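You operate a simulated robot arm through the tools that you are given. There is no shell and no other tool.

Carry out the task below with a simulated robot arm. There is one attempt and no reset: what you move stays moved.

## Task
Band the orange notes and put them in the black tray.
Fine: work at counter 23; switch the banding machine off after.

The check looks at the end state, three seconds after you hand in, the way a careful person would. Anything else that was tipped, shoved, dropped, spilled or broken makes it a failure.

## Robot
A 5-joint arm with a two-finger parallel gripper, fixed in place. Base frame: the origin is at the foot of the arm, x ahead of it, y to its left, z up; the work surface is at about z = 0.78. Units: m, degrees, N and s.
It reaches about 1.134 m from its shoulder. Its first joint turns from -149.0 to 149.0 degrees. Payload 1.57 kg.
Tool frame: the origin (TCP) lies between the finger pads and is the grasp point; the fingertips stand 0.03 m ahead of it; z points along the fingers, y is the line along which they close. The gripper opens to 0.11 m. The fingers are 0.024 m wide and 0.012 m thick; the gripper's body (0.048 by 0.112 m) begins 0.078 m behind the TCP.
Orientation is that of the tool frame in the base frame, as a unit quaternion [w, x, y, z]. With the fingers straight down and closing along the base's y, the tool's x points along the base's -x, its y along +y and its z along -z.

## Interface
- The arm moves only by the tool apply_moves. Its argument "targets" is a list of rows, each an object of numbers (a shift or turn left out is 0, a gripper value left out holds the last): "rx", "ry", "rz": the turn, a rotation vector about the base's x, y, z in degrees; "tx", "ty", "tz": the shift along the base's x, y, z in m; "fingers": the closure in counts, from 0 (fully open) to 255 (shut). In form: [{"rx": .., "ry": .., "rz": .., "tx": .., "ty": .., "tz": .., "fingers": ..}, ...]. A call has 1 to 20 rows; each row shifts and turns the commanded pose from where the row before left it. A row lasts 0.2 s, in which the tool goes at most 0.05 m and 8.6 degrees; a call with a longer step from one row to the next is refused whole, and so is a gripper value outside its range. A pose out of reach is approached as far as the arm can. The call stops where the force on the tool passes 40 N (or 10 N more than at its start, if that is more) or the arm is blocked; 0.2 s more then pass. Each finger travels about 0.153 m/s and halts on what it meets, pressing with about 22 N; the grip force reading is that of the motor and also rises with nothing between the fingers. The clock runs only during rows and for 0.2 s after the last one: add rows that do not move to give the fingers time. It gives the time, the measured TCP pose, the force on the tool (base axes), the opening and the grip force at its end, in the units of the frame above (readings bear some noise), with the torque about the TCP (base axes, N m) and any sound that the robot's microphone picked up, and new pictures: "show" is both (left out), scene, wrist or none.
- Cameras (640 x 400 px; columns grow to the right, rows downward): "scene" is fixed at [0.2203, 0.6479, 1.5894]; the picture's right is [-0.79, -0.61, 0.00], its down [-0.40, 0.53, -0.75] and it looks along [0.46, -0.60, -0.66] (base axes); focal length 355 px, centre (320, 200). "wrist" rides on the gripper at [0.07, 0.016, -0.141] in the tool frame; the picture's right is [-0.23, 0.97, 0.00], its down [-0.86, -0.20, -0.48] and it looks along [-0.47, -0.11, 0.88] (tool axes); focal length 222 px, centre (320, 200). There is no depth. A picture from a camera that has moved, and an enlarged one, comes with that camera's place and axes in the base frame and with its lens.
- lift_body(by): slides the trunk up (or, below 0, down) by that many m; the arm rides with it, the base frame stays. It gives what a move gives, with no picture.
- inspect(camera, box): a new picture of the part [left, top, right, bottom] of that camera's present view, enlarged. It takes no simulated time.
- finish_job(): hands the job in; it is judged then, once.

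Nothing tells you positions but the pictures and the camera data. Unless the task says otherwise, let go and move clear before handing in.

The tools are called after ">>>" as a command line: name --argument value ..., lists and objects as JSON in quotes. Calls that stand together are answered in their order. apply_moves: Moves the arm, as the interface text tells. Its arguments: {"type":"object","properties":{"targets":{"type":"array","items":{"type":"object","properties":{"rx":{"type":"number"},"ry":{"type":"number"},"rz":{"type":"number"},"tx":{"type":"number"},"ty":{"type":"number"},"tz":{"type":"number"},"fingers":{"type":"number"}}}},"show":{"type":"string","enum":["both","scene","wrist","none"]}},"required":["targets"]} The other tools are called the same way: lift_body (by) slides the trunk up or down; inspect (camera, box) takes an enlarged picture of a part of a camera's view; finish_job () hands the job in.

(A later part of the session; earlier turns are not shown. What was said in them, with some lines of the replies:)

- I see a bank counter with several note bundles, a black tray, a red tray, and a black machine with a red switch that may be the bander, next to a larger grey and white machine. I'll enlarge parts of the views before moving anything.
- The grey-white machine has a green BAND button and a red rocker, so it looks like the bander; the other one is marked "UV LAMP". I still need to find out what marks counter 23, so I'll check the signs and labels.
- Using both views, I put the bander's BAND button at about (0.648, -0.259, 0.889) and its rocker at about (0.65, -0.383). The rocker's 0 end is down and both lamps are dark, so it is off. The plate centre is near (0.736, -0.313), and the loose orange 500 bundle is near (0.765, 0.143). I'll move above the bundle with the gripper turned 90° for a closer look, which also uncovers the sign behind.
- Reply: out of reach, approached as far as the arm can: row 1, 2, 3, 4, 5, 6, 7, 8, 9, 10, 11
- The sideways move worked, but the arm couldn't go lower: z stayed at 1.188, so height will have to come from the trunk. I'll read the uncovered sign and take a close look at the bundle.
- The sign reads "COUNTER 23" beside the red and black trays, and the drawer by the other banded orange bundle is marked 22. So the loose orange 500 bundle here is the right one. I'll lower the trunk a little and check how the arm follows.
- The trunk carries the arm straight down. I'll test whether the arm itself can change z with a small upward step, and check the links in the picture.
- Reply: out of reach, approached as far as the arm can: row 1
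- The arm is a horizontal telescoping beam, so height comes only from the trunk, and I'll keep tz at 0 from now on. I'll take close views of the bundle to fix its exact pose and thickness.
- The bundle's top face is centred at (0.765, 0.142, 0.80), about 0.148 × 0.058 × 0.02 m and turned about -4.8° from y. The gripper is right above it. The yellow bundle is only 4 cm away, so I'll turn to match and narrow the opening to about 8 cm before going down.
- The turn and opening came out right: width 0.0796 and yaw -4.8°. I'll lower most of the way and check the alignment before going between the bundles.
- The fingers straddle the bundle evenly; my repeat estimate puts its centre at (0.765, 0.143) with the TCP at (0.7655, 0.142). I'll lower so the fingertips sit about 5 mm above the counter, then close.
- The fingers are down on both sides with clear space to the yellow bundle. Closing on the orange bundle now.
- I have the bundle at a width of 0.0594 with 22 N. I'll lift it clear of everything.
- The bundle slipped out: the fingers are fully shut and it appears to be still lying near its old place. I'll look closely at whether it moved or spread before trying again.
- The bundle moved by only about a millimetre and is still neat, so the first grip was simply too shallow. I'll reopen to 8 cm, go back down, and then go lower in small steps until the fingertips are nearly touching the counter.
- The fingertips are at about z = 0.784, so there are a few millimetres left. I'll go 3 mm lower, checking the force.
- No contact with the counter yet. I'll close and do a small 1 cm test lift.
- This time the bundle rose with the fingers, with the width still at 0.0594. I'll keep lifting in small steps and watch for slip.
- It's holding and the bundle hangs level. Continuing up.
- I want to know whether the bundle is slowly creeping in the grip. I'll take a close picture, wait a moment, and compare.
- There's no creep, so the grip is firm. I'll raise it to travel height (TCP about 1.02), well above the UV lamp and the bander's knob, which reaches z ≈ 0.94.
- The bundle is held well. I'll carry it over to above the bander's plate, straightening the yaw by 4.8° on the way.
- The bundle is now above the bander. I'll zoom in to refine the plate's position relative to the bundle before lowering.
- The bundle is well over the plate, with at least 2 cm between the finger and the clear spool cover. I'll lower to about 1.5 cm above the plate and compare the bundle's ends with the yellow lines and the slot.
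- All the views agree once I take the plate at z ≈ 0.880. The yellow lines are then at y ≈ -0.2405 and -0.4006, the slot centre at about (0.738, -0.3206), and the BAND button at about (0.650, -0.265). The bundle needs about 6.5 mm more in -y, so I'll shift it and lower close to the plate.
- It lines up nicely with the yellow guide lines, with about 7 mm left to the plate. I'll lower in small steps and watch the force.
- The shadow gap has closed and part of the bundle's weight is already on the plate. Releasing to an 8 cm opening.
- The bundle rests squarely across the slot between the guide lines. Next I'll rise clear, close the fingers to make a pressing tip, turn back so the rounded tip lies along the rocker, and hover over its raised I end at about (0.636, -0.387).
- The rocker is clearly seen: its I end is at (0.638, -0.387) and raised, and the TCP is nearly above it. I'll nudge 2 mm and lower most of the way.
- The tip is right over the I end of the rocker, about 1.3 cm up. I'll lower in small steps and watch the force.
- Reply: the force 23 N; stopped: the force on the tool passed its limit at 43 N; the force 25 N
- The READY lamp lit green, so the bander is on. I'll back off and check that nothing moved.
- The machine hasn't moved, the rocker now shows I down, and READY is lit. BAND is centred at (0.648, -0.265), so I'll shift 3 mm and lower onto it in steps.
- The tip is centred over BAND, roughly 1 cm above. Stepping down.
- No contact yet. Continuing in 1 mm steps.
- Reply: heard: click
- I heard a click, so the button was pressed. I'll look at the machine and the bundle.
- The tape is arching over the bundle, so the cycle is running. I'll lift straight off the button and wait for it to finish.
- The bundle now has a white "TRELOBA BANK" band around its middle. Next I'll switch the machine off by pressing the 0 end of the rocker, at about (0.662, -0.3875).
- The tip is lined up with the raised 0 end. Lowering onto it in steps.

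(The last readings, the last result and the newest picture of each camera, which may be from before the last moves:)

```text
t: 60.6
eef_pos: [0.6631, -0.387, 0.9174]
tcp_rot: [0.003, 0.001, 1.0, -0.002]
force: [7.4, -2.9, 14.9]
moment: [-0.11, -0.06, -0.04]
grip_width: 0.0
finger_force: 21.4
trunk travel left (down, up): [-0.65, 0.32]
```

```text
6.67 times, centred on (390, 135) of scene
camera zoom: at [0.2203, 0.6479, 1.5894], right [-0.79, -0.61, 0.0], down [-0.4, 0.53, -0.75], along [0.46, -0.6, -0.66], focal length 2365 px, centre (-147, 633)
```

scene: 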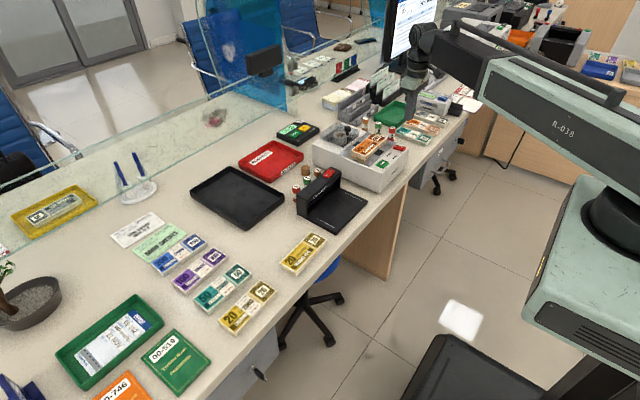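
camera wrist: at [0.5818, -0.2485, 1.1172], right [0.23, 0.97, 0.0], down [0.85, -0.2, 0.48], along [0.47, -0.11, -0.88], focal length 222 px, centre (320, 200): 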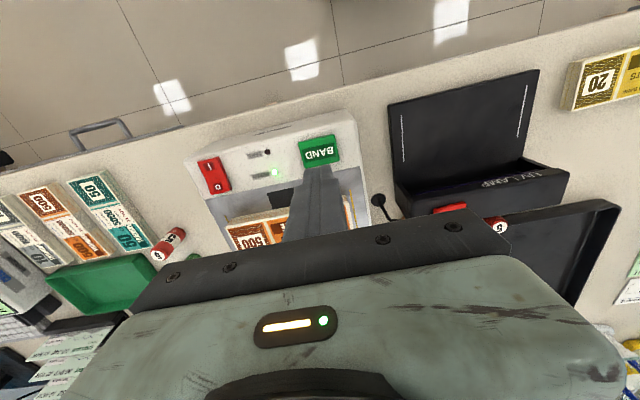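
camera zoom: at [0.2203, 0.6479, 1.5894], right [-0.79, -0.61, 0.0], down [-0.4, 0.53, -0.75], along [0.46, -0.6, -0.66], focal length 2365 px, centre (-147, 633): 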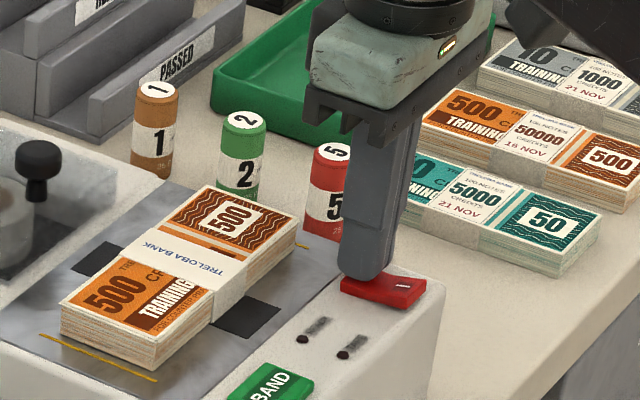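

READY went dark, so the machine is off. I'll back off and confirm the rocker stays at 0.

>>> lift_body --by 0.11

>>> apply_moves --targets '[{}, {}]' --show "none"

>>> inspect --camera "scene" --box '[340, 110, 420, 170]'

>>> inspect --camera "wrist" --box '[200, 60, 460, 240]'

```text
t: 62.0
eef_pos: [0.6617, -0.3853, 1.0265]
tcp_rot: [0.001, 0.0, 1.0, -0.001]
force: [-1.0, -0.1, -0.8]
moment: [-0.01, -0.01, 0.01]
grip_width: 0.0
finger_force: 21.4
trunk travel left (down, up): [-0.76, 0.21]
```

```text
t: 62.6
eef_pos: [0.6623, -0.3871, 1.027]
tcp_rot: [0.002, -0.001, 1.0, -0.001]
force: [-0.5, -0.3, -0.2]
moment: [0.02, 0.01, 0.01]
grip_width: 0.0002
finger_force: 21.0
trunk travel left (down, up): [-0.76, 0.21]
```

```text
6.67 times, centred on (380, 140) of scene
camera zoom: at [0.2203, 0.6479, 1.5894], right [-0.79, -0.61, 0.0], down [-0.4, 0.53, -0.75], along [0.46, -0.6, -0.66], focal length 2365 px, centre (-80, 600)
```

zoom: 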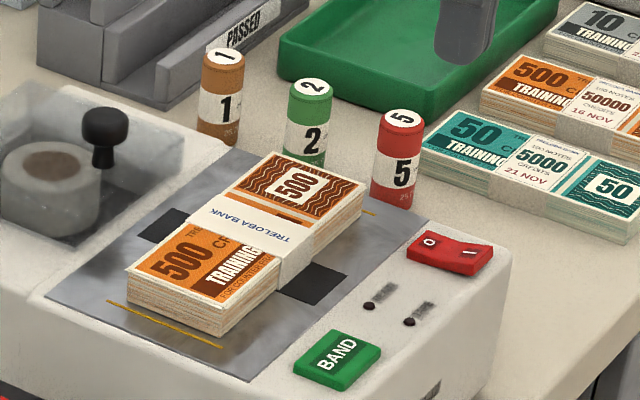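

```text
2.22 times, centred on (330, 150) of wrist
camera zoom: at [0.5925, -0.3707, 1.1682], right [0.23, 0.97, 0.0], down [0.85, -0.2, 0.48], along [0.47, -0.11, -0.88], focal length 494 px, centre (298, 311)
```

zoom: 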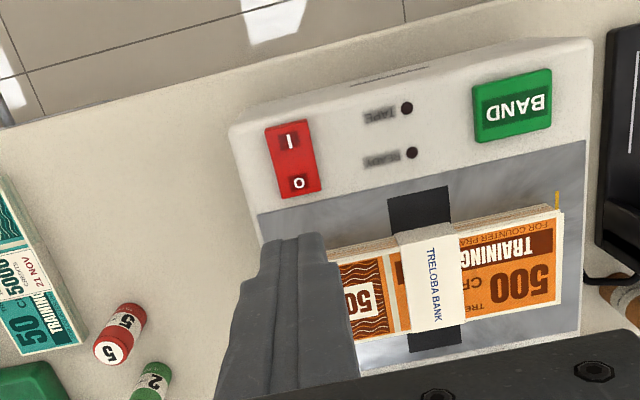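

The rocker is back at 0 and both lamps are dark. Next I'll collect the banded bundle. I put it at about (0.738, -0.3205), turned about -1.5°, so I'll open to 8 cm, turn the gripper and hover above it.

>>> apply_moves --targets '[{"fingers": 70}, {"tx": 0.0069, "ty": 0.00605, "rz": -8.32}, {"tx": 0.0069, "ty": 0.00605, "rz": -8.32}, {"tx": 0.0069, "ty": 0.00605, "rz": -8.32}, {"tx": 0.0069, "ty": 0.00605, "rz": -8.32}, {"tx": 0.0069, "ty": 0.00605, "rz": -8.32}, {"tx": 0.0069, "ty": 0.00605, "rz": -8.32}, {"tx": 0.0069, "ty": 0.00605, "rz": -8.32}, {"tx": 0.0069, "ty": 0.00605, "rz": -8.32}, {"tx": 0.0069, "ty": 0.00605, "rz": -8.32}, {"tx": 0.0069, "ty": 0.00605, "rz": -8.32}, {"tx": 0.0069, "ty": 0.00605, "rz": -8.32}, {}, {}]' --show "none"

>>> inspect --camera "wrist" --box '[200, 20, 460, 220]'

>>> inspect --camera "scene" --box '[330, 110, 430, 180]'

```text
t: 65.6
eef_pos: [0.74, -0.3191, 1.0274]
tcp_rot: [0.0, 0.717, 0.697, -0.002]
force: [0.2, -0.8, 0.4]
moment: [-0.01, 0.0, 0.0]
grip_width: 0.0799
finger_force: 0.1
trunk travel left (down, up): [-0.76, 0.21]
```

```text
2.00 times, centred on (330, 120) of wrist
camera zoom: at [0.7576, -0.2494, 1.1682], right [0.97, -0.25, 0.0], down [-0.22, -0.85, 0.48], along [-0.12, -0.47, -0.88], focal length 444 px, centre (300, 360)
```

zoom: 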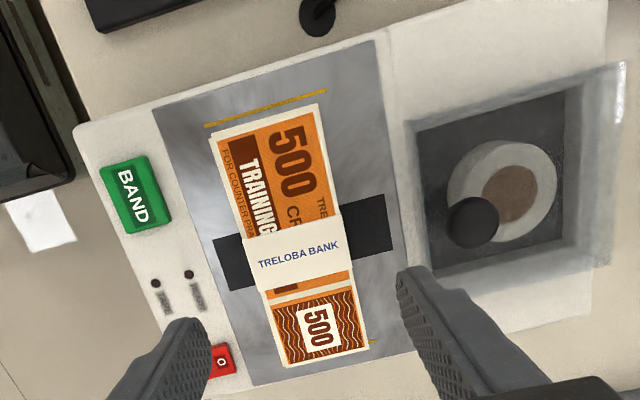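

```text
5.71 times, centred on (380, 145) of scene
camera zoom: at [0.2203, 0.6479, 1.5894], right [-0.79, -0.61, 0.0], down [-0.4, 0.53, -0.75], along [0.46, -0.6, -0.66], focal length 2027 px, centre (-23, 514)
```

zoom: 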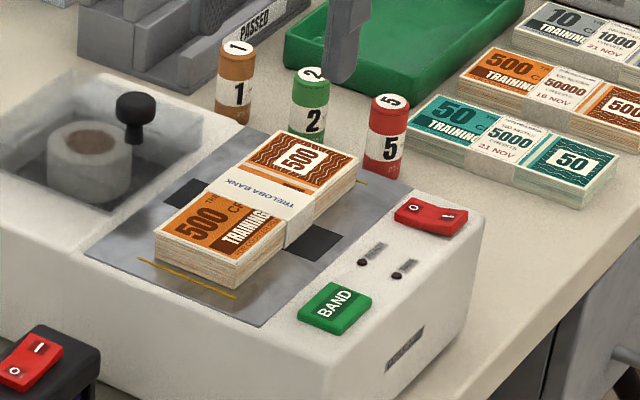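

The bundle is in fact squarely aligned, centred at (0.7385, -0.319). I'll undo the small turn and lower around it.

>>> apply_moves --targets '[{"tx": -0.001, "rz": 1.6}, {}, {}]' --show "none"

>>> lift_body --by -0.09

>>> apply_moves --targets '[{}]' --show "wrist"

>>> inspect --camera "scene" --box '[330, 110, 410, 170]'

```text
t: 66.4
eef_pos: [0.7394, -0.3196, 1.0257]
tcp_rot: [0.001, 0.707, 0.707, -0.001]
force: [0.0, -0.2, 0.1]
moment: [0.0, -0.02, 0.01]
grip_width: 0.0797
finger_force: 0.1
trunk travel left (down, up): [-0.76, 0.21]
```

```text
t: 67.6
eef_pos: [0.7386, -0.3195, 0.9364]
tcp_rot: [0.001, 0.707, 0.707, -0.001]
force: [0.9, 0.2, -0.6]
moment: [0.01, 0.0, 0.01]
grip_width: 0.0799
finger_force: 0.1
trunk travel left (down, up): [-0.67, 0.3]
```

```text
t: 68.0
eef_pos: [0.7389, -0.3193, 0.9364]
tcp_rot: [0.0, 0.706, 0.708, -0.002]
force: [0.7, -1.4, -0.5]
moment: [0.02, 0.0, -0.02]
grip_width: 0.0796
finger_force: 0.1
trunk travel left (down, up): [-0.67, 0.3]
camera wrist: at [0.7548, -0.2497, 1.0782], right [0.97, -0.23, 0.0], down [-0.2, -0.85, 0.48], along [-0.11, -0.47, -0.88], focal length 222 px, centre (320, 200)
```

wrist: 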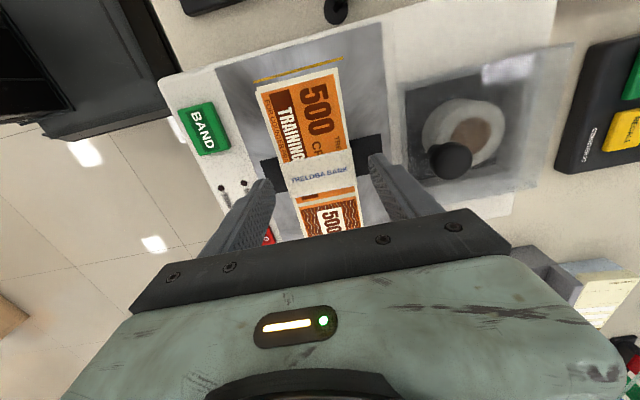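

```text
6.67 times, centred on (370, 140) of scene
camera zoom: at [0.2203, 0.6479, 1.5894], right [-0.79, -0.61, 0.0], down [-0.4, 0.53, -0.75], along [0.46, -0.6, -0.66], focal length 2365 px, centre (-13, 600)
```

zoom: 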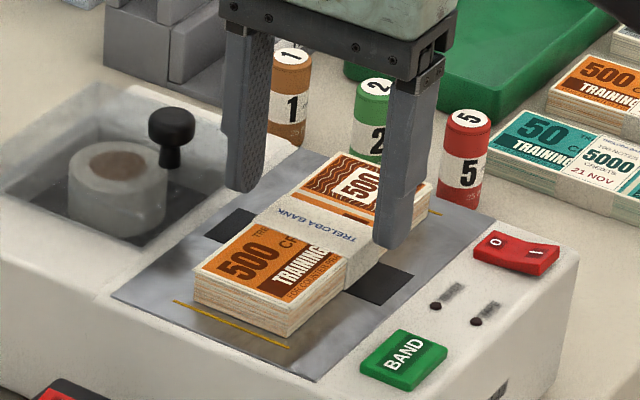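

The fingers straddle the banded bundle. Lowering to the same height as when I set it down, then closing.

>>> lift_body --by -0.022

>>> lift_body --by -0.003

>>> lift_body --by -0.001

>>> apply_moves --targets '[{"fingers": 255}, {}, {}, {}, {}]' --show "none"

>>> lift_body --by 0.01

>>> inspect --camera "scene" --box '[330, 110, 410, 170]'

```text
t: 68.7
eef_pos: [0.7388, -0.3192, 0.9142]
tcp_rot: [0.001, 0.707, 0.707, -0.001]
force: [0.2, 0.9, -0.4]
moment: [0.03, 0.01, 0.0]
grip_width: 0.08
finger_force: 0.1
trunk travel left (down, up): [-0.648, 0.322]
```

```text
t: 69.2
eef_pos: [0.7382, -0.32, 0.9107]
tcp_rot: [0.0, 0.707, 0.708, -0.002]
force: [-0.5, 0.3, -1.2]
moment: [0.01, 0.01, 0.0]
grip_width: 0.08
finger_force: 0.0
trunk travel left (down, up): [-0.645, 0.325]
```

```text
t: 69.8
eef_pos: [0.7389, -0.3188, 0.9115]
tcp_rot: [0.001, 0.707, 0.707, -0.002]
force: [0.3, 0.4, 0.5]
moment: [0.0, 0.0, 0.03]
grip_width: 0.0799
finger_force: 0.1
trunk travel left (down, up): [-0.644, 0.326]
```

```text
t: 71.0
eef_pos: [0.7396, -0.3195, 0.9106]
tcp_rot: [0.0, 0.707, 0.707, -0.002]
force: [1.2, -0.4, 1.0]
moment: [0.0, -0.06, 0.01]
grip_width: 0.0595
finger_force: 22.2
trunk travel left (down, up): [-0.644, 0.326]
```

```text
t: 71.5
eef_pos: [0.7383, -0.3187, 0.9199]
tcp_rot: [0.002, 0.707, 0.707, -0.001]
force: [0.1, -0.5, -0.7]
moment: [0.01, -0.01, -0.01]
grip_width: 0.0595
finger_force: 22.0
trunk travel left (down, up): [-0.654, 0.316]
```

```text
6.67 times, centred on (370, 140) of scene
camera zoom: at [0.2203, 0.6479, 1.5894], right [-0.79, -0.61, 0.0], down [-0.4, 0.53, -0.75], along [0.46, -0.6, -0.66], focal length 2365 px, centre (-13, 600)
```

zoom: 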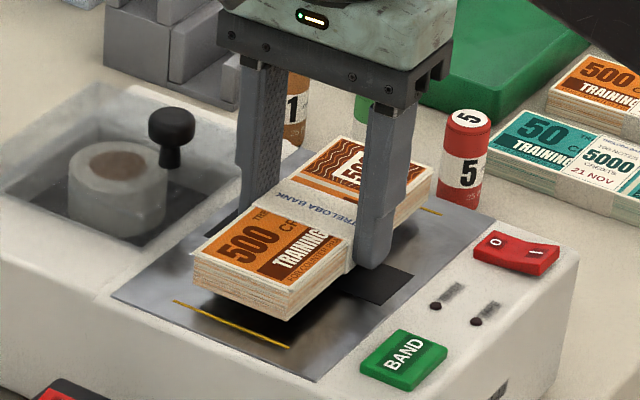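

The banded bundle is lifted and held at a width of 0.0595. I'll raise it to travel height in steps.

>>> lift_body --by 0.03

>>> lift_body --by 0.07

>>> inspect --camera "scene" --box '[320, 80, 420, 160]'

>>> inspect --camera "scene" --box '[180, 140, 320, 240]'

```text
t: 72.3
eef_pos: [0.7386, -0.3195, 0.9502]
tcp_rot: [0.0, 0.707, 0.707, -0.002]
force: [-0.8, 0.3, -1.2]
moment: [0.05, 0.02, 0.02]
grip_width: 0.0593
finger_force: 21.9
trunk travel left (down, up): [-0.684, 0.286]
```

```text
t: 73.4
eef_pos: [0.7403, -0.3197, 1.0205]
tcp_rot: [0.0, 0.707, 0.707, -0.003]
force: [-0.8, 0.8, -1.5]
moment: [0.0, 0.04, -0.02]
grip_width: 0.0595
finger_force: 22.0
trunk travel left (down, up): [-0.754, 0.216]
```

```text
5.00 times, centred on (370, 120) of scene
camera zoom: at [0.2203, 0.6479, 1.5894], right [-0.79, -0.61, 0.0], down [-0.4, 0.53, -0.75], along [0.46, -0.6, -0.66], focal length 1774 px, centre (70, 600)
```

zoom: 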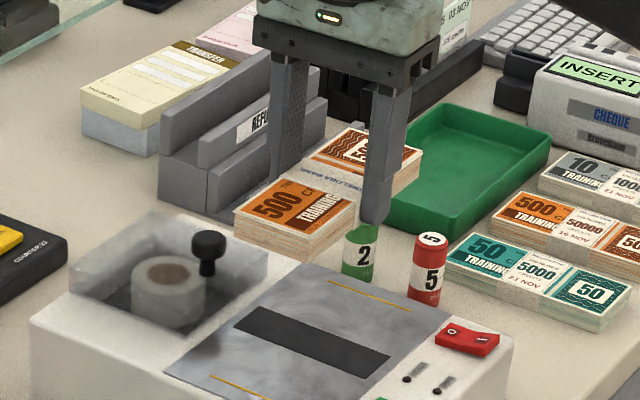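

```text
4.00 times, centred on (250, 190) of scene
camera zoom: at [0.2203, 0.6479, 1.5894], right [-0.79, -0.61, 0.0], down [-0.4, 0.53, -0.75], along [0.46, -0.6, -0.66], focal length 1419 px, centre (600, 240)
```

zoom: 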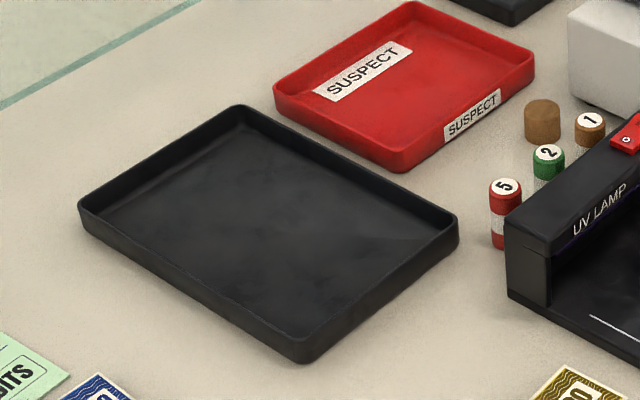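

The bundle is secure. The black tray's rim spans about x 0.875–1.149 and y -0.010–0.175, so I'll place the bundle lengthwise along x at about (0.995, 0.083). I'll raise 3 cm more and carry it there while turning the gripper back 90°.

>>> lift_body --by 0.03

>>> apply_moves --targets '[{"tx": 0.006, "ty": 0.01, "rz": 2.5}, {"tx": 0.011, "ty": 0.018, "rz": 4}, {"tx": 0.0135, "ty": 0.021, "rz": 4.75}, {"tx": 0.0135, "ty": 0.021, "rz": 4.75}, {"tx": 0.0135, "ty": 0.021, "rz": 4.75}, {"tx": 0.0135, "ty": 0.021, "rz": 4.75}, {"tx": 0.0135, "ty": 0.021, "rz": 4.75}, {"tx": 0.0135, "ty": 0.021, "rz": 4.75}, {"tx": 0.0135, "ty": 0.021, "rz": 4.75}, {"tx": 0.0135, "ty": 0.021, "rz": 4.75}, {"tx": 0.0135, "ty": 0.021, "rz": 4.75}, {"tx": 0.0135, "ty": 0.021, "rz": 4.75}, {"tx": 0.0135, "ty": 0.021, "rz": 4.75}, {"tx": 0.0135, "ty": 0.021, "rz": 4.75}, {"tx": 0.0135, "ty": 0.021, "rz": 4.75}, {"tx": 0.0135, "ty": 0.021, "rz": 4.75}, {"tx": 0.0135, "ty": 0.021, "rz": 4.75}, {"tx": 0.0135, "ty": 0.021, "rz": 4.75}, {"tx": 0.014, "ty": 0.0235, "rz": 4.5}, {"tx": 0.009, "ty": 0.015, "rz": 3}]' --show "both"

>>> inspect --camera "scene" --box '[170, 100, 330, 230]'

```text
t: 74.1
eef_pos: [0.7395, -0.3199, 1.0509]
tcp_rot: [0.001, 0.707, 0.707, -0.002]
force: [-0.5, 0.4, -0.7]
moment: [0.03, 0.0, 0.0]
grip_width: 0.0596
finger_force: 22.0
trunk travel left (down, up): [-0.784, 0.186]
```

```text
t: 78.3
eef_pos: [0.9432, 0.0808, 1.0507]
tcp_rot: [0.003, -0.001, 1.0, -0.001]
force: [0.2, 0.3, -1.4]
moment: [-0.03, 0.02, -0.01]
grip_width: 0.0592
finger_force: 22.0
out of reach, approached as far as the arm can: row 17, 18, 19, 20
trunk travel left (down, up): [-0.784, 0.186]
camera wrist: at [0.8731, 0.0954, 1.1918], right [0.23, 0.97, 0.0], down [0.85, -0.2, 0.48], along [0.47, -0.11, -0.88], focal length 222 px, centre (320, 200)
```

scene: 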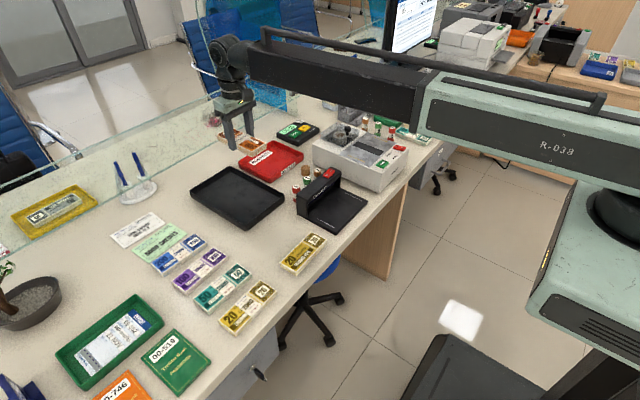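
wrist: 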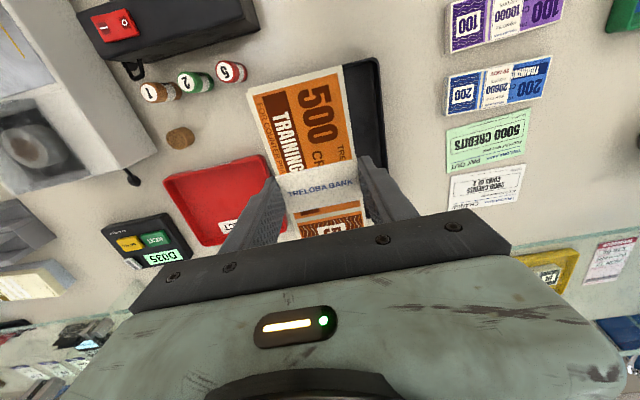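

```text
3.08 times, centred on (250, 165) of scene
camera zoom: at [0.2203, 0.6479, 1.5894], right [-0.79, -0.61, 0.0], down [-0.4, 0.53, -0.75], along [0.46, -0.6, -0.66], focal length 1092 px, centre (535, 308)
```

zoom: 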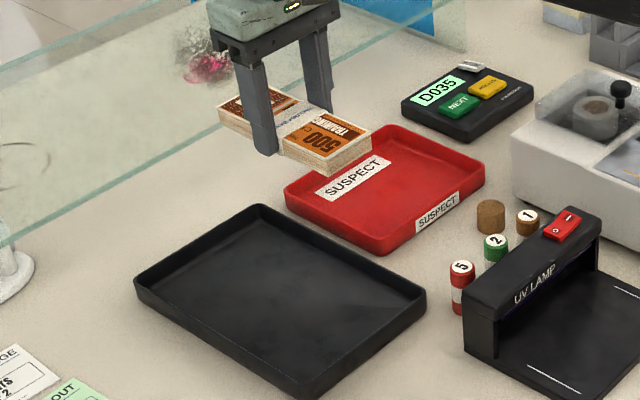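

With the tool straight down the arm reaches only about r = 0.946, so a lengthwise placement is out of reach. The tray's inside is about 0.17 m wide in y and the bundle is 0.148 m long. It will fit crosswise at about (0.940, 0.084), so I'll turn the gripper back to that orientation while still high.

>>> apply_moves --targets '[{"tx": -0.003, "ty": 0.0004, "rz": -6}, {"ty": 0.0004, "rz": -8}, {"ty": 0.0004, "rz": -8}, {"ty": 0.0004, "rz": -8}, {"ty": 0.0004, "rz": -8}, {"ty": 0.0004, "rz": -8}, {"ty": 0.0004, "rz": -8}, {"ty": 0.0004, "rz": -8}, {"ty": 0.0004, "rz": -8}, {"ty": 0.0004, "rz": -8}, {"ty": 0.0004, "rz": -8}, {"rz": -4}, {}]' --show "both"

>>> inspect --camera "wrist" --box '[180, 20, 500, 220]'

>>> inspect --camera "scene" --box '[170, 100, 330, 230]'

```text
t: 81.1
eef_pos: [0.9399, 0.0838, 1.0504]
tcp_rot: [0.001, 0.707, 0.707, -0.002]
force: [-0.6, 0.4, -0.8]
moment: [-0.01, 0.01, 0.01]
grip_width: 0.0595
finger_force: 21.5
trunk travel left (down, up): [-0.784, 0.186]
camera wrist: at [0.9559, 0.1535, 1.192], right [0.97, -0.23, 0.0], down [-0.2, -0.85, 0.48], along [-0.11, -0.47, -0.88], focal length 222 px, centre (320, 200)
```

scene: 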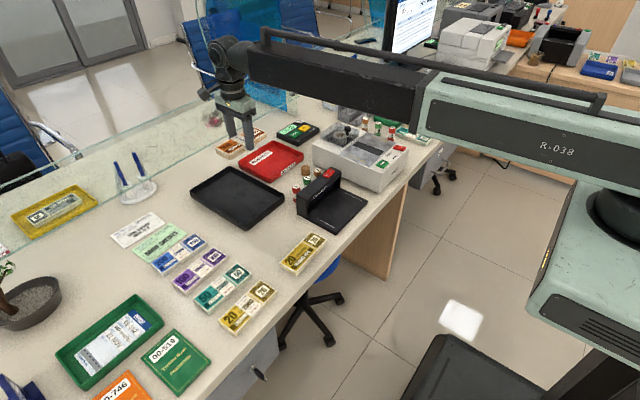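
wrist: 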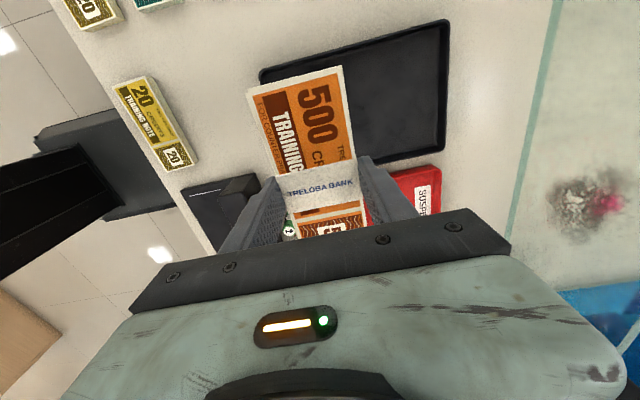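

```text
2.00 times, centred on (340, 120) of wrist
camera zoom: at [0.9559, 0.1535, 1.192], right [0.97, -0.23, 0.0], down [-0.2, -0.85, 0.48], along [-0.11, -0.47, -0.88], focal length 444 px, centre (280, 360)
```

zoom: 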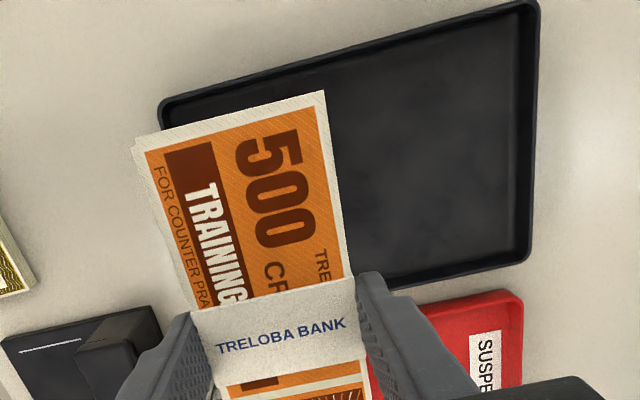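

```text
3.08 times, centred on (250, 165) of scene
camera zoom: at [0.2203, 0.6479, 1.5894], right [-0.79, -0.61, 0.0], down [-0.4, 0.53, -0.75], along [0.46, -0.6, -0.66], focal length 1092 px, centre (535, 308)
```

zoom: 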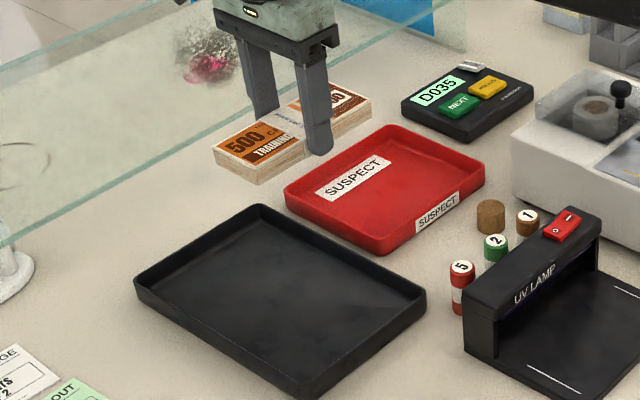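

The tray's centre line is at about y = 0.086 and its near wall at x ≈ 0.87. I'll nudge 1.5 mm and lower to hover just above the rim for a check.

>>> apply_moves --targets '[{"ty": 0.0015}, {}]' --show "none"

>>> lift_body --by -0.1

>>> lift_body --by -0.085

>>> apply_moves --targets '[{}]' --show "both"

>>> inspect --camera "wrist" --box '[180, 20, 500, 220]'

>>> inspect --camera "scene" --box '[180, 140, 300, 240]'

```text
t: 81.7
eef_pos: [0.9394, 0.0844, 1.0501]
tcp_rot: [0.001, 0.707, 0.707, -0.002]
force: [-0.7, 0.0, -0.7]
moment: [0.01, -0.01, 0.0]
grip_width: 0.0597
finger_force: 21.3
trunk travel left (down, up): [-0.784, 0.186]
```

```text
t: 83.0
eef_pos: [0.9406, 0.084, 0.9504]
tcp_rot: [0.001, 0.707, 0.707, -0.001]
force: [-1.0, -0.4, -1.8]
moment: [0.01, 0.02, 0.0]
grip_width: 0.0594
finger_force: 21.8
trunk travel left (down, up): [-0.684, 0.286]
```

```text
t: 84.2
eef_pos: [0.9396, 0.0857, 0.8648]
tcp_rot: [0.001, 0.707, 0.707, -0.002]
force: [1.0, -0.3, -0.9]
moment: [-0.03, -0.01, 0.0]
grip_width: 0.0594
finger_force: 21.8
trunk travel left (down, up): [-0.599, 0.371]
```

```text
t: 84.7
eef_pos: [0.9407, 0.0861, 0.8643]
tcp_rot: [0.001, 0.707, 0.707, -0.002]
force: [0.2, -0.1, -1.1]
moment: [0.01, 0.05, -0.02]
grip_width: 0.0593
finger_force: 22.2
trunk travel left (down, up): [-0.599, 0.371]
camera wrist: at [0.9561, 0.1546, 1.007], right [0.97, -0.23, 0.0], down [-0.2, -0.85, 0.48], along [-0.11, -0.47, -0.88], focal length 222 px, centre (320, 200)
```

scene: 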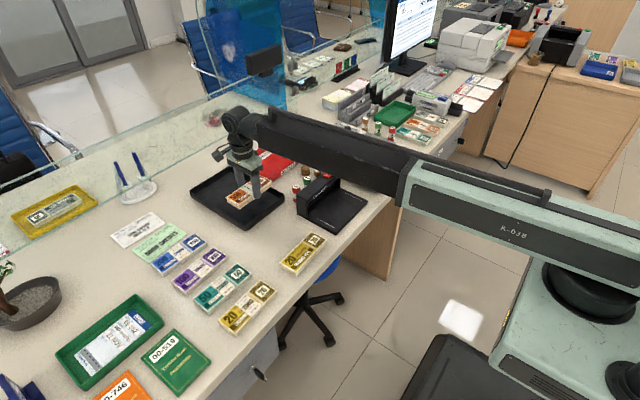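
wrist: 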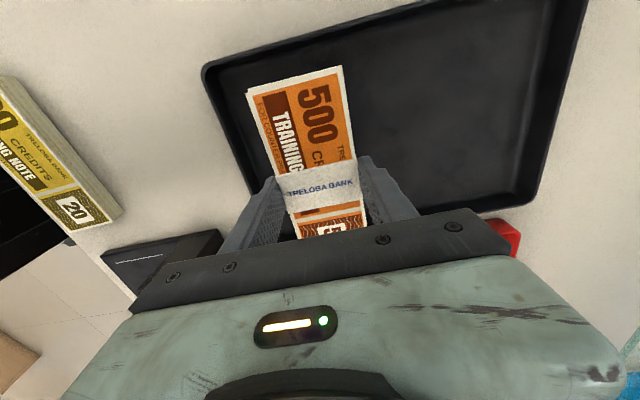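

```text
2.00 times, centred on (340, 120) of wrist
camera zoom: at [0.9561, 0.1546, 1.007], right [0.97, -0.23, 0.0], down [-0.2, -0.85, 0.48], along [-0.11, -0.47, -0.88], focal length 444 px, centre (280, 360)
```

zoom: 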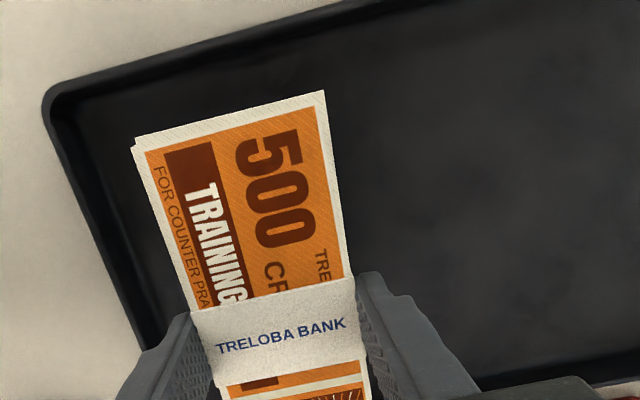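

```text
4.00 times, centred on (240, 190) of scene
camera zoom: at [0.2203, 0.6479, 1.5894], right [-0.79, -0.61, 0.0], down [-0.4, 0.53, -0.75], along [0.46, -0.6, -0.66], focal length 1419 px, centre (640, 240)
```

zoom: 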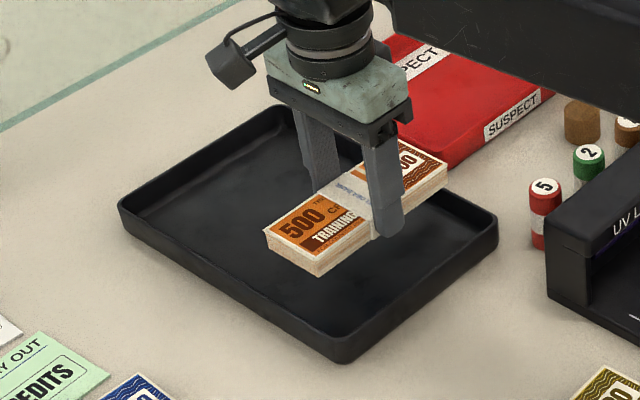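

The bundle is clear of every wall with the gripper level. I'll lower further and re-check the end nearest the wall.

>>> lift_body --by -0.035

>>> inspect --camera "scene" --box '[200, 160, 290, 235]'

>>> inspect --camera "wrist" --box '[160, 20, 480, 240]'

```text
t: 85.4
eef_pos: [0.9398, 0.0852, 0.8313]
tcp_rot: [0.001, 0.707, 0.707, -0.002]
force: [0.1, 0.0, -1.4]
moment: [-0.01, 0.03, 0.03]
grip_width: 0.0593
finger_force: 21.6
trunk travel left (down, up): [-0.564, 0.406]
```

```text
5.33 times, centred on (245, 198) of scene
camera zoom: at [0.2203, 0.6479, 1.5894], right [-0.79, -0.61, 0.0], down [-0.4, 0.53, -0.75], along [0.46, -0.6, -0.66], focal length 1892 px, centre (720, 213)
```

zoom: 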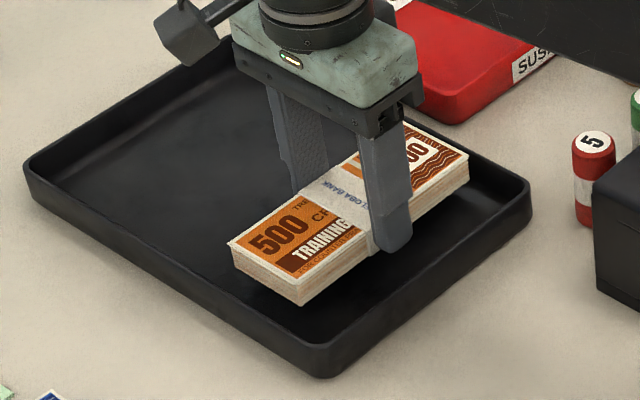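

```text
1.82 times, centred on (320, 130) of wrist
camera zoom: at [0.956, 0.1545, 0.972], right [0.97, -0.23, 0.0], down [-0.2, -0.85, 0.48], along [-0.11, -0.47, -0.88], focal length 404 px, centre (320, 327)
```

zoom: 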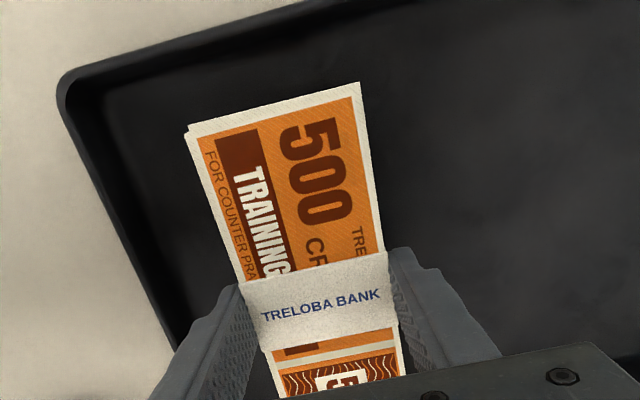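

There's about 1 cm of room at both ends. Lowering slowly to the tray floor, watching the force.

>>> lift_body --by -0.01

>>> lift_body --by -0.003

>>> lift_body --by -0.001

>>> inspect --camera "scene" --box '[215, 170, 285, 220]'

```text
t: 86.0
eef_pos: [0.9393, 0.0848, 0.821]
tcp_rot: [0.001, 0.707, 0.707, -0.002]
force: [-0.1, 0.6, -0.9]
moment: [-0.02, 0.01, 0.01]
grip_width: 0.0594
finger_force: 22.2
trunk travel left (down, up): [-0.554, 0.416]
```

```text
t: 86.5
eef_pos: [0.9393, 0.0856, 0.8181]
tcp_rot: [0.001, 0.707, 0.707, -0.002]
force: [0.1, -0.6, -0.7]
moment: [0.0, -0.01, 0.03]
grip_width: 0.0592
finger_force: 22.2
trunk travel left (down, up): [-0.551, 0.419]
```

```text
t: 87.0
eef_pos: [0.9402, 0.0857, 0.8169]
tcp_rot: [0.001, 0.707, 0.707, -0.002]
force: [-0.2, 0.1, -0.9]
moment: [0.01, 0.05, -0.04]
grip_width: 0.0594
finger_force: 22.1
trunk travel left (down, up): [-0.55, 0.42]
```

```text
8.00 times, centred on (250, 195) of scene
camera zoom: at [0.2203, 0.6479, 1.5894], right [-0.79, -0.61, 0.0], down [-0.4, 0.53, -0.75], along [0.46, -0.6, -0.66], focal length 2838 px, centre (880, 240)
```

zoom: 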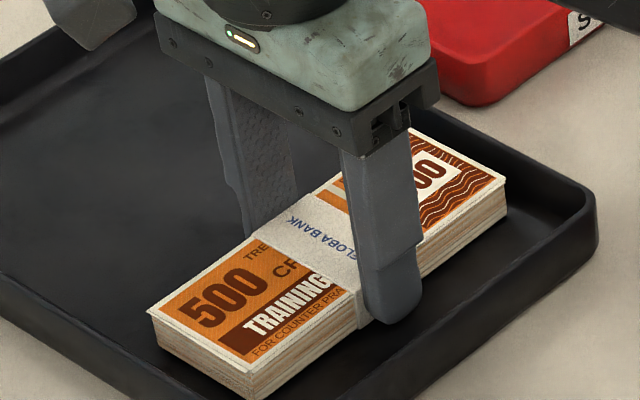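

>>> lift_body --by -0.001

>>> lift_body --by -0.001

>>> inspect --camera "scene" --box '[215, 170, 285, 220]'

```text
t: 87.6
eef_pos: [0.94, 0.0858, 0.8174]
tcp_rot: [0.0, 0.708, 0.707, -0.002]
force: [0.3, 0.8, -1.3]
moment: [0.03, 0.02, 0.02]
grip_width: 0.0593
finger_force: 22.0
trunk travel left (down, up): [-0.549, 0.421]
```

```text
t: 88.1
eef_pos: [0.9407, 0.0855, 0.8136]
tcp_rot: [0.001, 0.707, 0.707, -0.002]
force: [0.9, -0.3, 1.7]
moment: [0.03, -0.09, 0.0]
grip_width: 0.0591
finger_force: 21.9
trunk travel left (down, up): [-0.548, 0.422]
```

```text
8.00 times, centred on (250, 195) of scene
camera zoom: at [0.2203, 0.6479, 1.5894], right [-0.79, -0.61, 0.0], down [-0.4, 0.53, -0.75], along [0.46, -0.6, -0.66], focal length 2838 px, centre (880, 240)
```

zoom: 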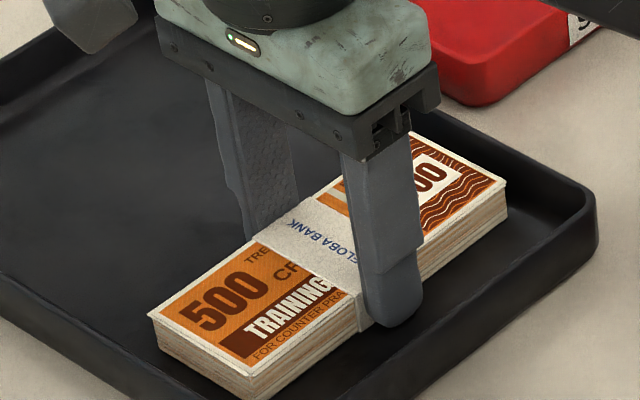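

The bundle has touched the tray floor: the vertical force went from -1 to +1.7 N. I'll release with a small opening of about 7 cm so the fingers stay off the walls.

>>> apply_moves --targets '[{"fingers": 93}, {}, {}, {}]' --show "none"

>>> inspect --camera "scene" --box '[205, 165, 295, 230]'

>>> inspect --camera "wrist" --box '[160, 20, 480, 240]'

```text
t: 89.1
eef_pos: [0.9397, 0.0845, 0.8147]
tcp_rot: [0.001, 0.707, 0.707, -0.002]
force: [0.4, 0.2, 0.4]
moment: [0.03, -0.02, 0.0]
grip_width: 0.0697
finger_force: 0.1
trunk travel left (down, up): [-0.548, 0.422]
```

```text
6.15 times, centred on (250, 198) of scene
camera zoom: at [0.2203, 0.6479, 1.5894], right [-0.79, -0.61, 0.0], down [-0.4, 0.53, -0.75], along [0.46, -0.6, -0.66], focal length 2183 px, centre (751, 215)
```

zoom: 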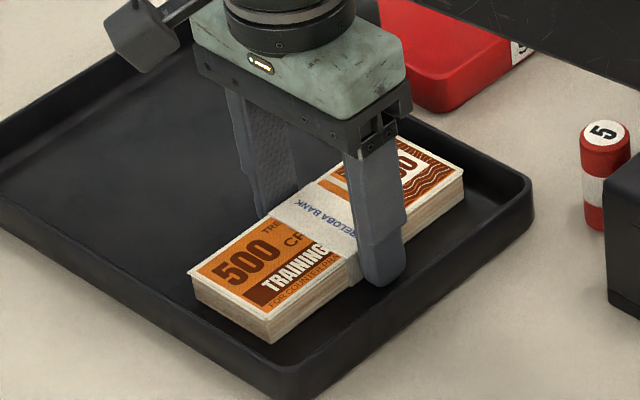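

```text
1.82 times, centred on (320, 130) of wrist
camera zoom: at [0.956, 0.1546, 0.9561], right [0.97, -0.23, 0.0], down [-0.2, -0.85, 0.48], along [-0.11, -0.47, -0.88], focal length 404 px, centre (320, 327)
```

zoom: 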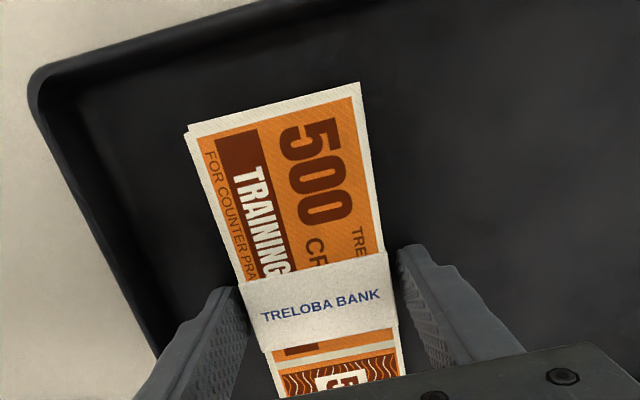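

The bundle lies flat in the tray and the fingers are off it on both sides. I'll rise straight up, well clear, then check everything.

>>> lift_body --by 0.05

>>> lift_body --by 0.2

>>> apply_moves --targets '[{"tx": -0.02}, {"tx": -0.04}, {"tx": -0.04}, {"tx": -0.04}, {"tx": -0.04}, {"tx": -0.03}, {}, {}]' --show "both"

>>> inspect --camera "scene" --box '[180, 140, 320, 240]'

>>> inspect --camera "scene" --box '[300, 90, 460, 200]'

```text
t: 90.0
eef_pos: [0.9393, 0.0845, 0.8653]
tcp_rot: [0.002, 0.706, 0.708, -0.001]
force: [-0.4, -0.9, -0.2]
moment: [0.03, -0.01, 0.03]
grip_width: 0.0697
finger_force: 0.1
trunk travel left (down, up): [-0.598, 0.372]
```

```text
t: 92.2
eef_pos: [0.9397, 0.0843, 1.065]
tcp_rot: [0.001, 0.707, 0.707, -0.002]
force: [0.7, 0.3, 0.2]
moment: [-0.05, 0.01, -0.01]
grip_width: 0.0699
finger_force: 0.0
trunk travel left (down, up): [-0.798, 0.172]
```

```text
t: 94.0
eef_pos: [0.7287, 0.0862, 1.0638]
tcp_rot: [0.001, 0.707, 0.707, -0.001]
force: [0.9, 0.9, -0.7]
moment: [0.03, 0.0, 0.01]
grip_width: 0.0697
finger_force: 0.0
trunk travel left (down, up): [-0.798, 0.172]
camera wrist: at [0.7451, 0.1571, 1.2061], right [0.97, -0.23, 0.0], down [-0.2, -0.85, 0.48], along [-0.11, -0.47, -0.88], focal length 222 px, centre (320, 200)
```

scene: 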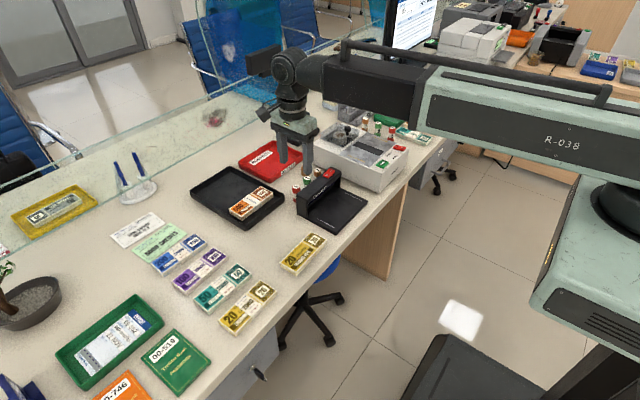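
wrist: 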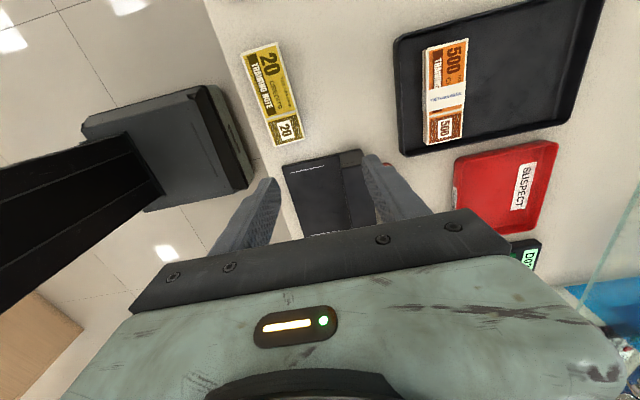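

```text
4.00 times, centred on (250, 190) of scene
camera zoom: at [0.2203, 0.6479, 1.5894], right [-0.79, -0.61, 0.0], down [-0.4, 0.53, -0.75], along [0.46, -0.6, -0.66], focal length 1419 px, centre (600, 240)
```

zoom: 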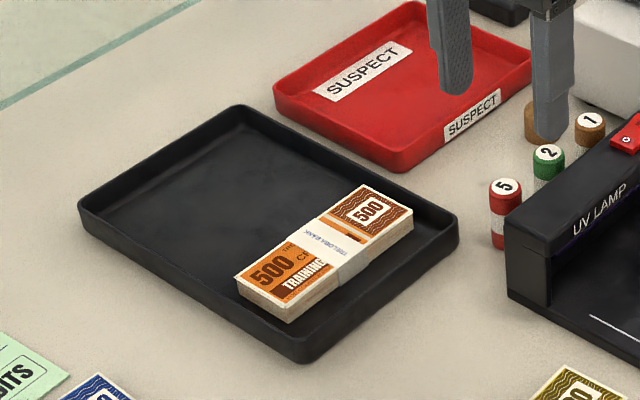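

```text
3.64 times, centred on (380, 145) of scene
camera zoom: at [0.2203, 0.6479, 1.5894], right [-0.79, -0.61, 0.0], down [-0.4, 0.53, -0.75], along [0.46, -0.6, -0.66], focal length 1290 px, centre (102, 400)
```

zoom: 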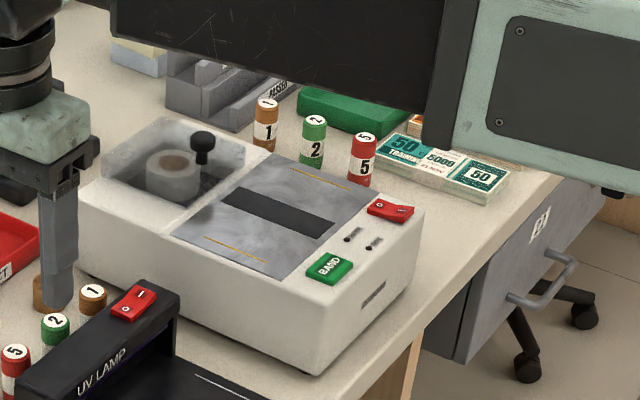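

The banded bundle lies flat in the black tray, the bander's plate is empty with its lamps dark, and nothing else appears to have moved. I'll raise the arm further and take one last look at the switch and the counter.

>>> lift_body --by 0.1

>>> inspect --camera "scene" --box '[365, 125, 425, 175]'

>>> inspect --camera "scene" --box '[210, 165, 350, 285]'

```text
t: 95.3
eef_pos: [0.7288, 0.0874, 1.1644]
tcp_rot: [0.001, 0.707, 0.707, -0.002]
force: [0.1, 0.3, -0.2]
moment: [0.03, -0.01, -0.02]
grip_width: 0.07
finger_force: 0.1
trunk travel left (down, up): [-0.898, 0.072]
```

```text
8.00 times, centred on (395, 150) of scene
camera zoom: at [0.2203, 0.6479, 1.5894], right [-0.79, -0.61, 0.0], down [-0.4, 0.53, -0.75], along [0.46, -0.6, -0.66], focal length 2838 px, centre (-280, 600)
```

zoom: 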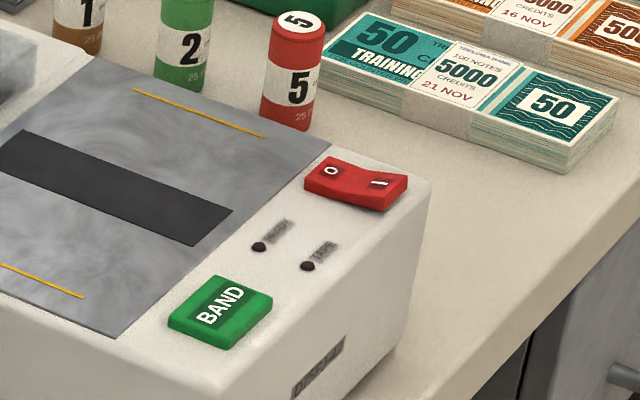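

```text
3.33 times, centred on (280, 225) of scene
camera zoom: at [0.2203, 0.6479, 1.5894], right [-0.79, -0.61, 0.0], down [-0.4, 0.53, -0.75], along [0.46, -0.6, -0.66], focal length 1182 px, centre (453, 117)
```

zoom: 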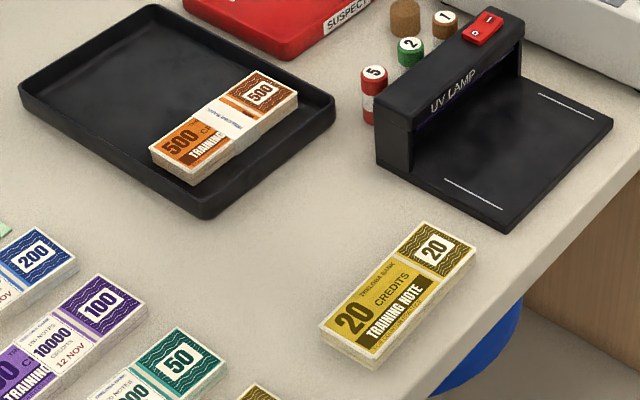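

The orange 500 notes are banded and lying in counter 23's black tray. The bander's rocker is at 0 with its lamps dark, the other items are where they were, and the arm is clear. Handing in.

>>> finish_job

```text
The job is handed in.
```

The orange 500 notes are banded and lying flat in the black tray at counter 23. The banding machine is switched off.

- **Notes:** I used the loose orange bundle at counter 23. The other orange bundle, by drawer 22, was already banded, so I left it alone. The machine put a "TRELOBA BANK" band around the middle.
- **First grip slipped:** my first lift was too shallow and the bundle slid out of the fingers, moving about 1 mm. It stayed neat, and the second, deeper grip held.
- **Switching on:** pressing the rocker on briefly reached 43 N, just over the arm's 40 N stop. The machine did not move in the pictures afterwards.
- **Placement:** the bundle lies crosswise near the tray's near edge. The arm could not reach far enough to lay it lengthwise.
- **End state:** the rocker is at 0 and both lamps are dark. In the last pictures nothing else had been moved or knocked over, and the gripper was empty and well clear of the counter.
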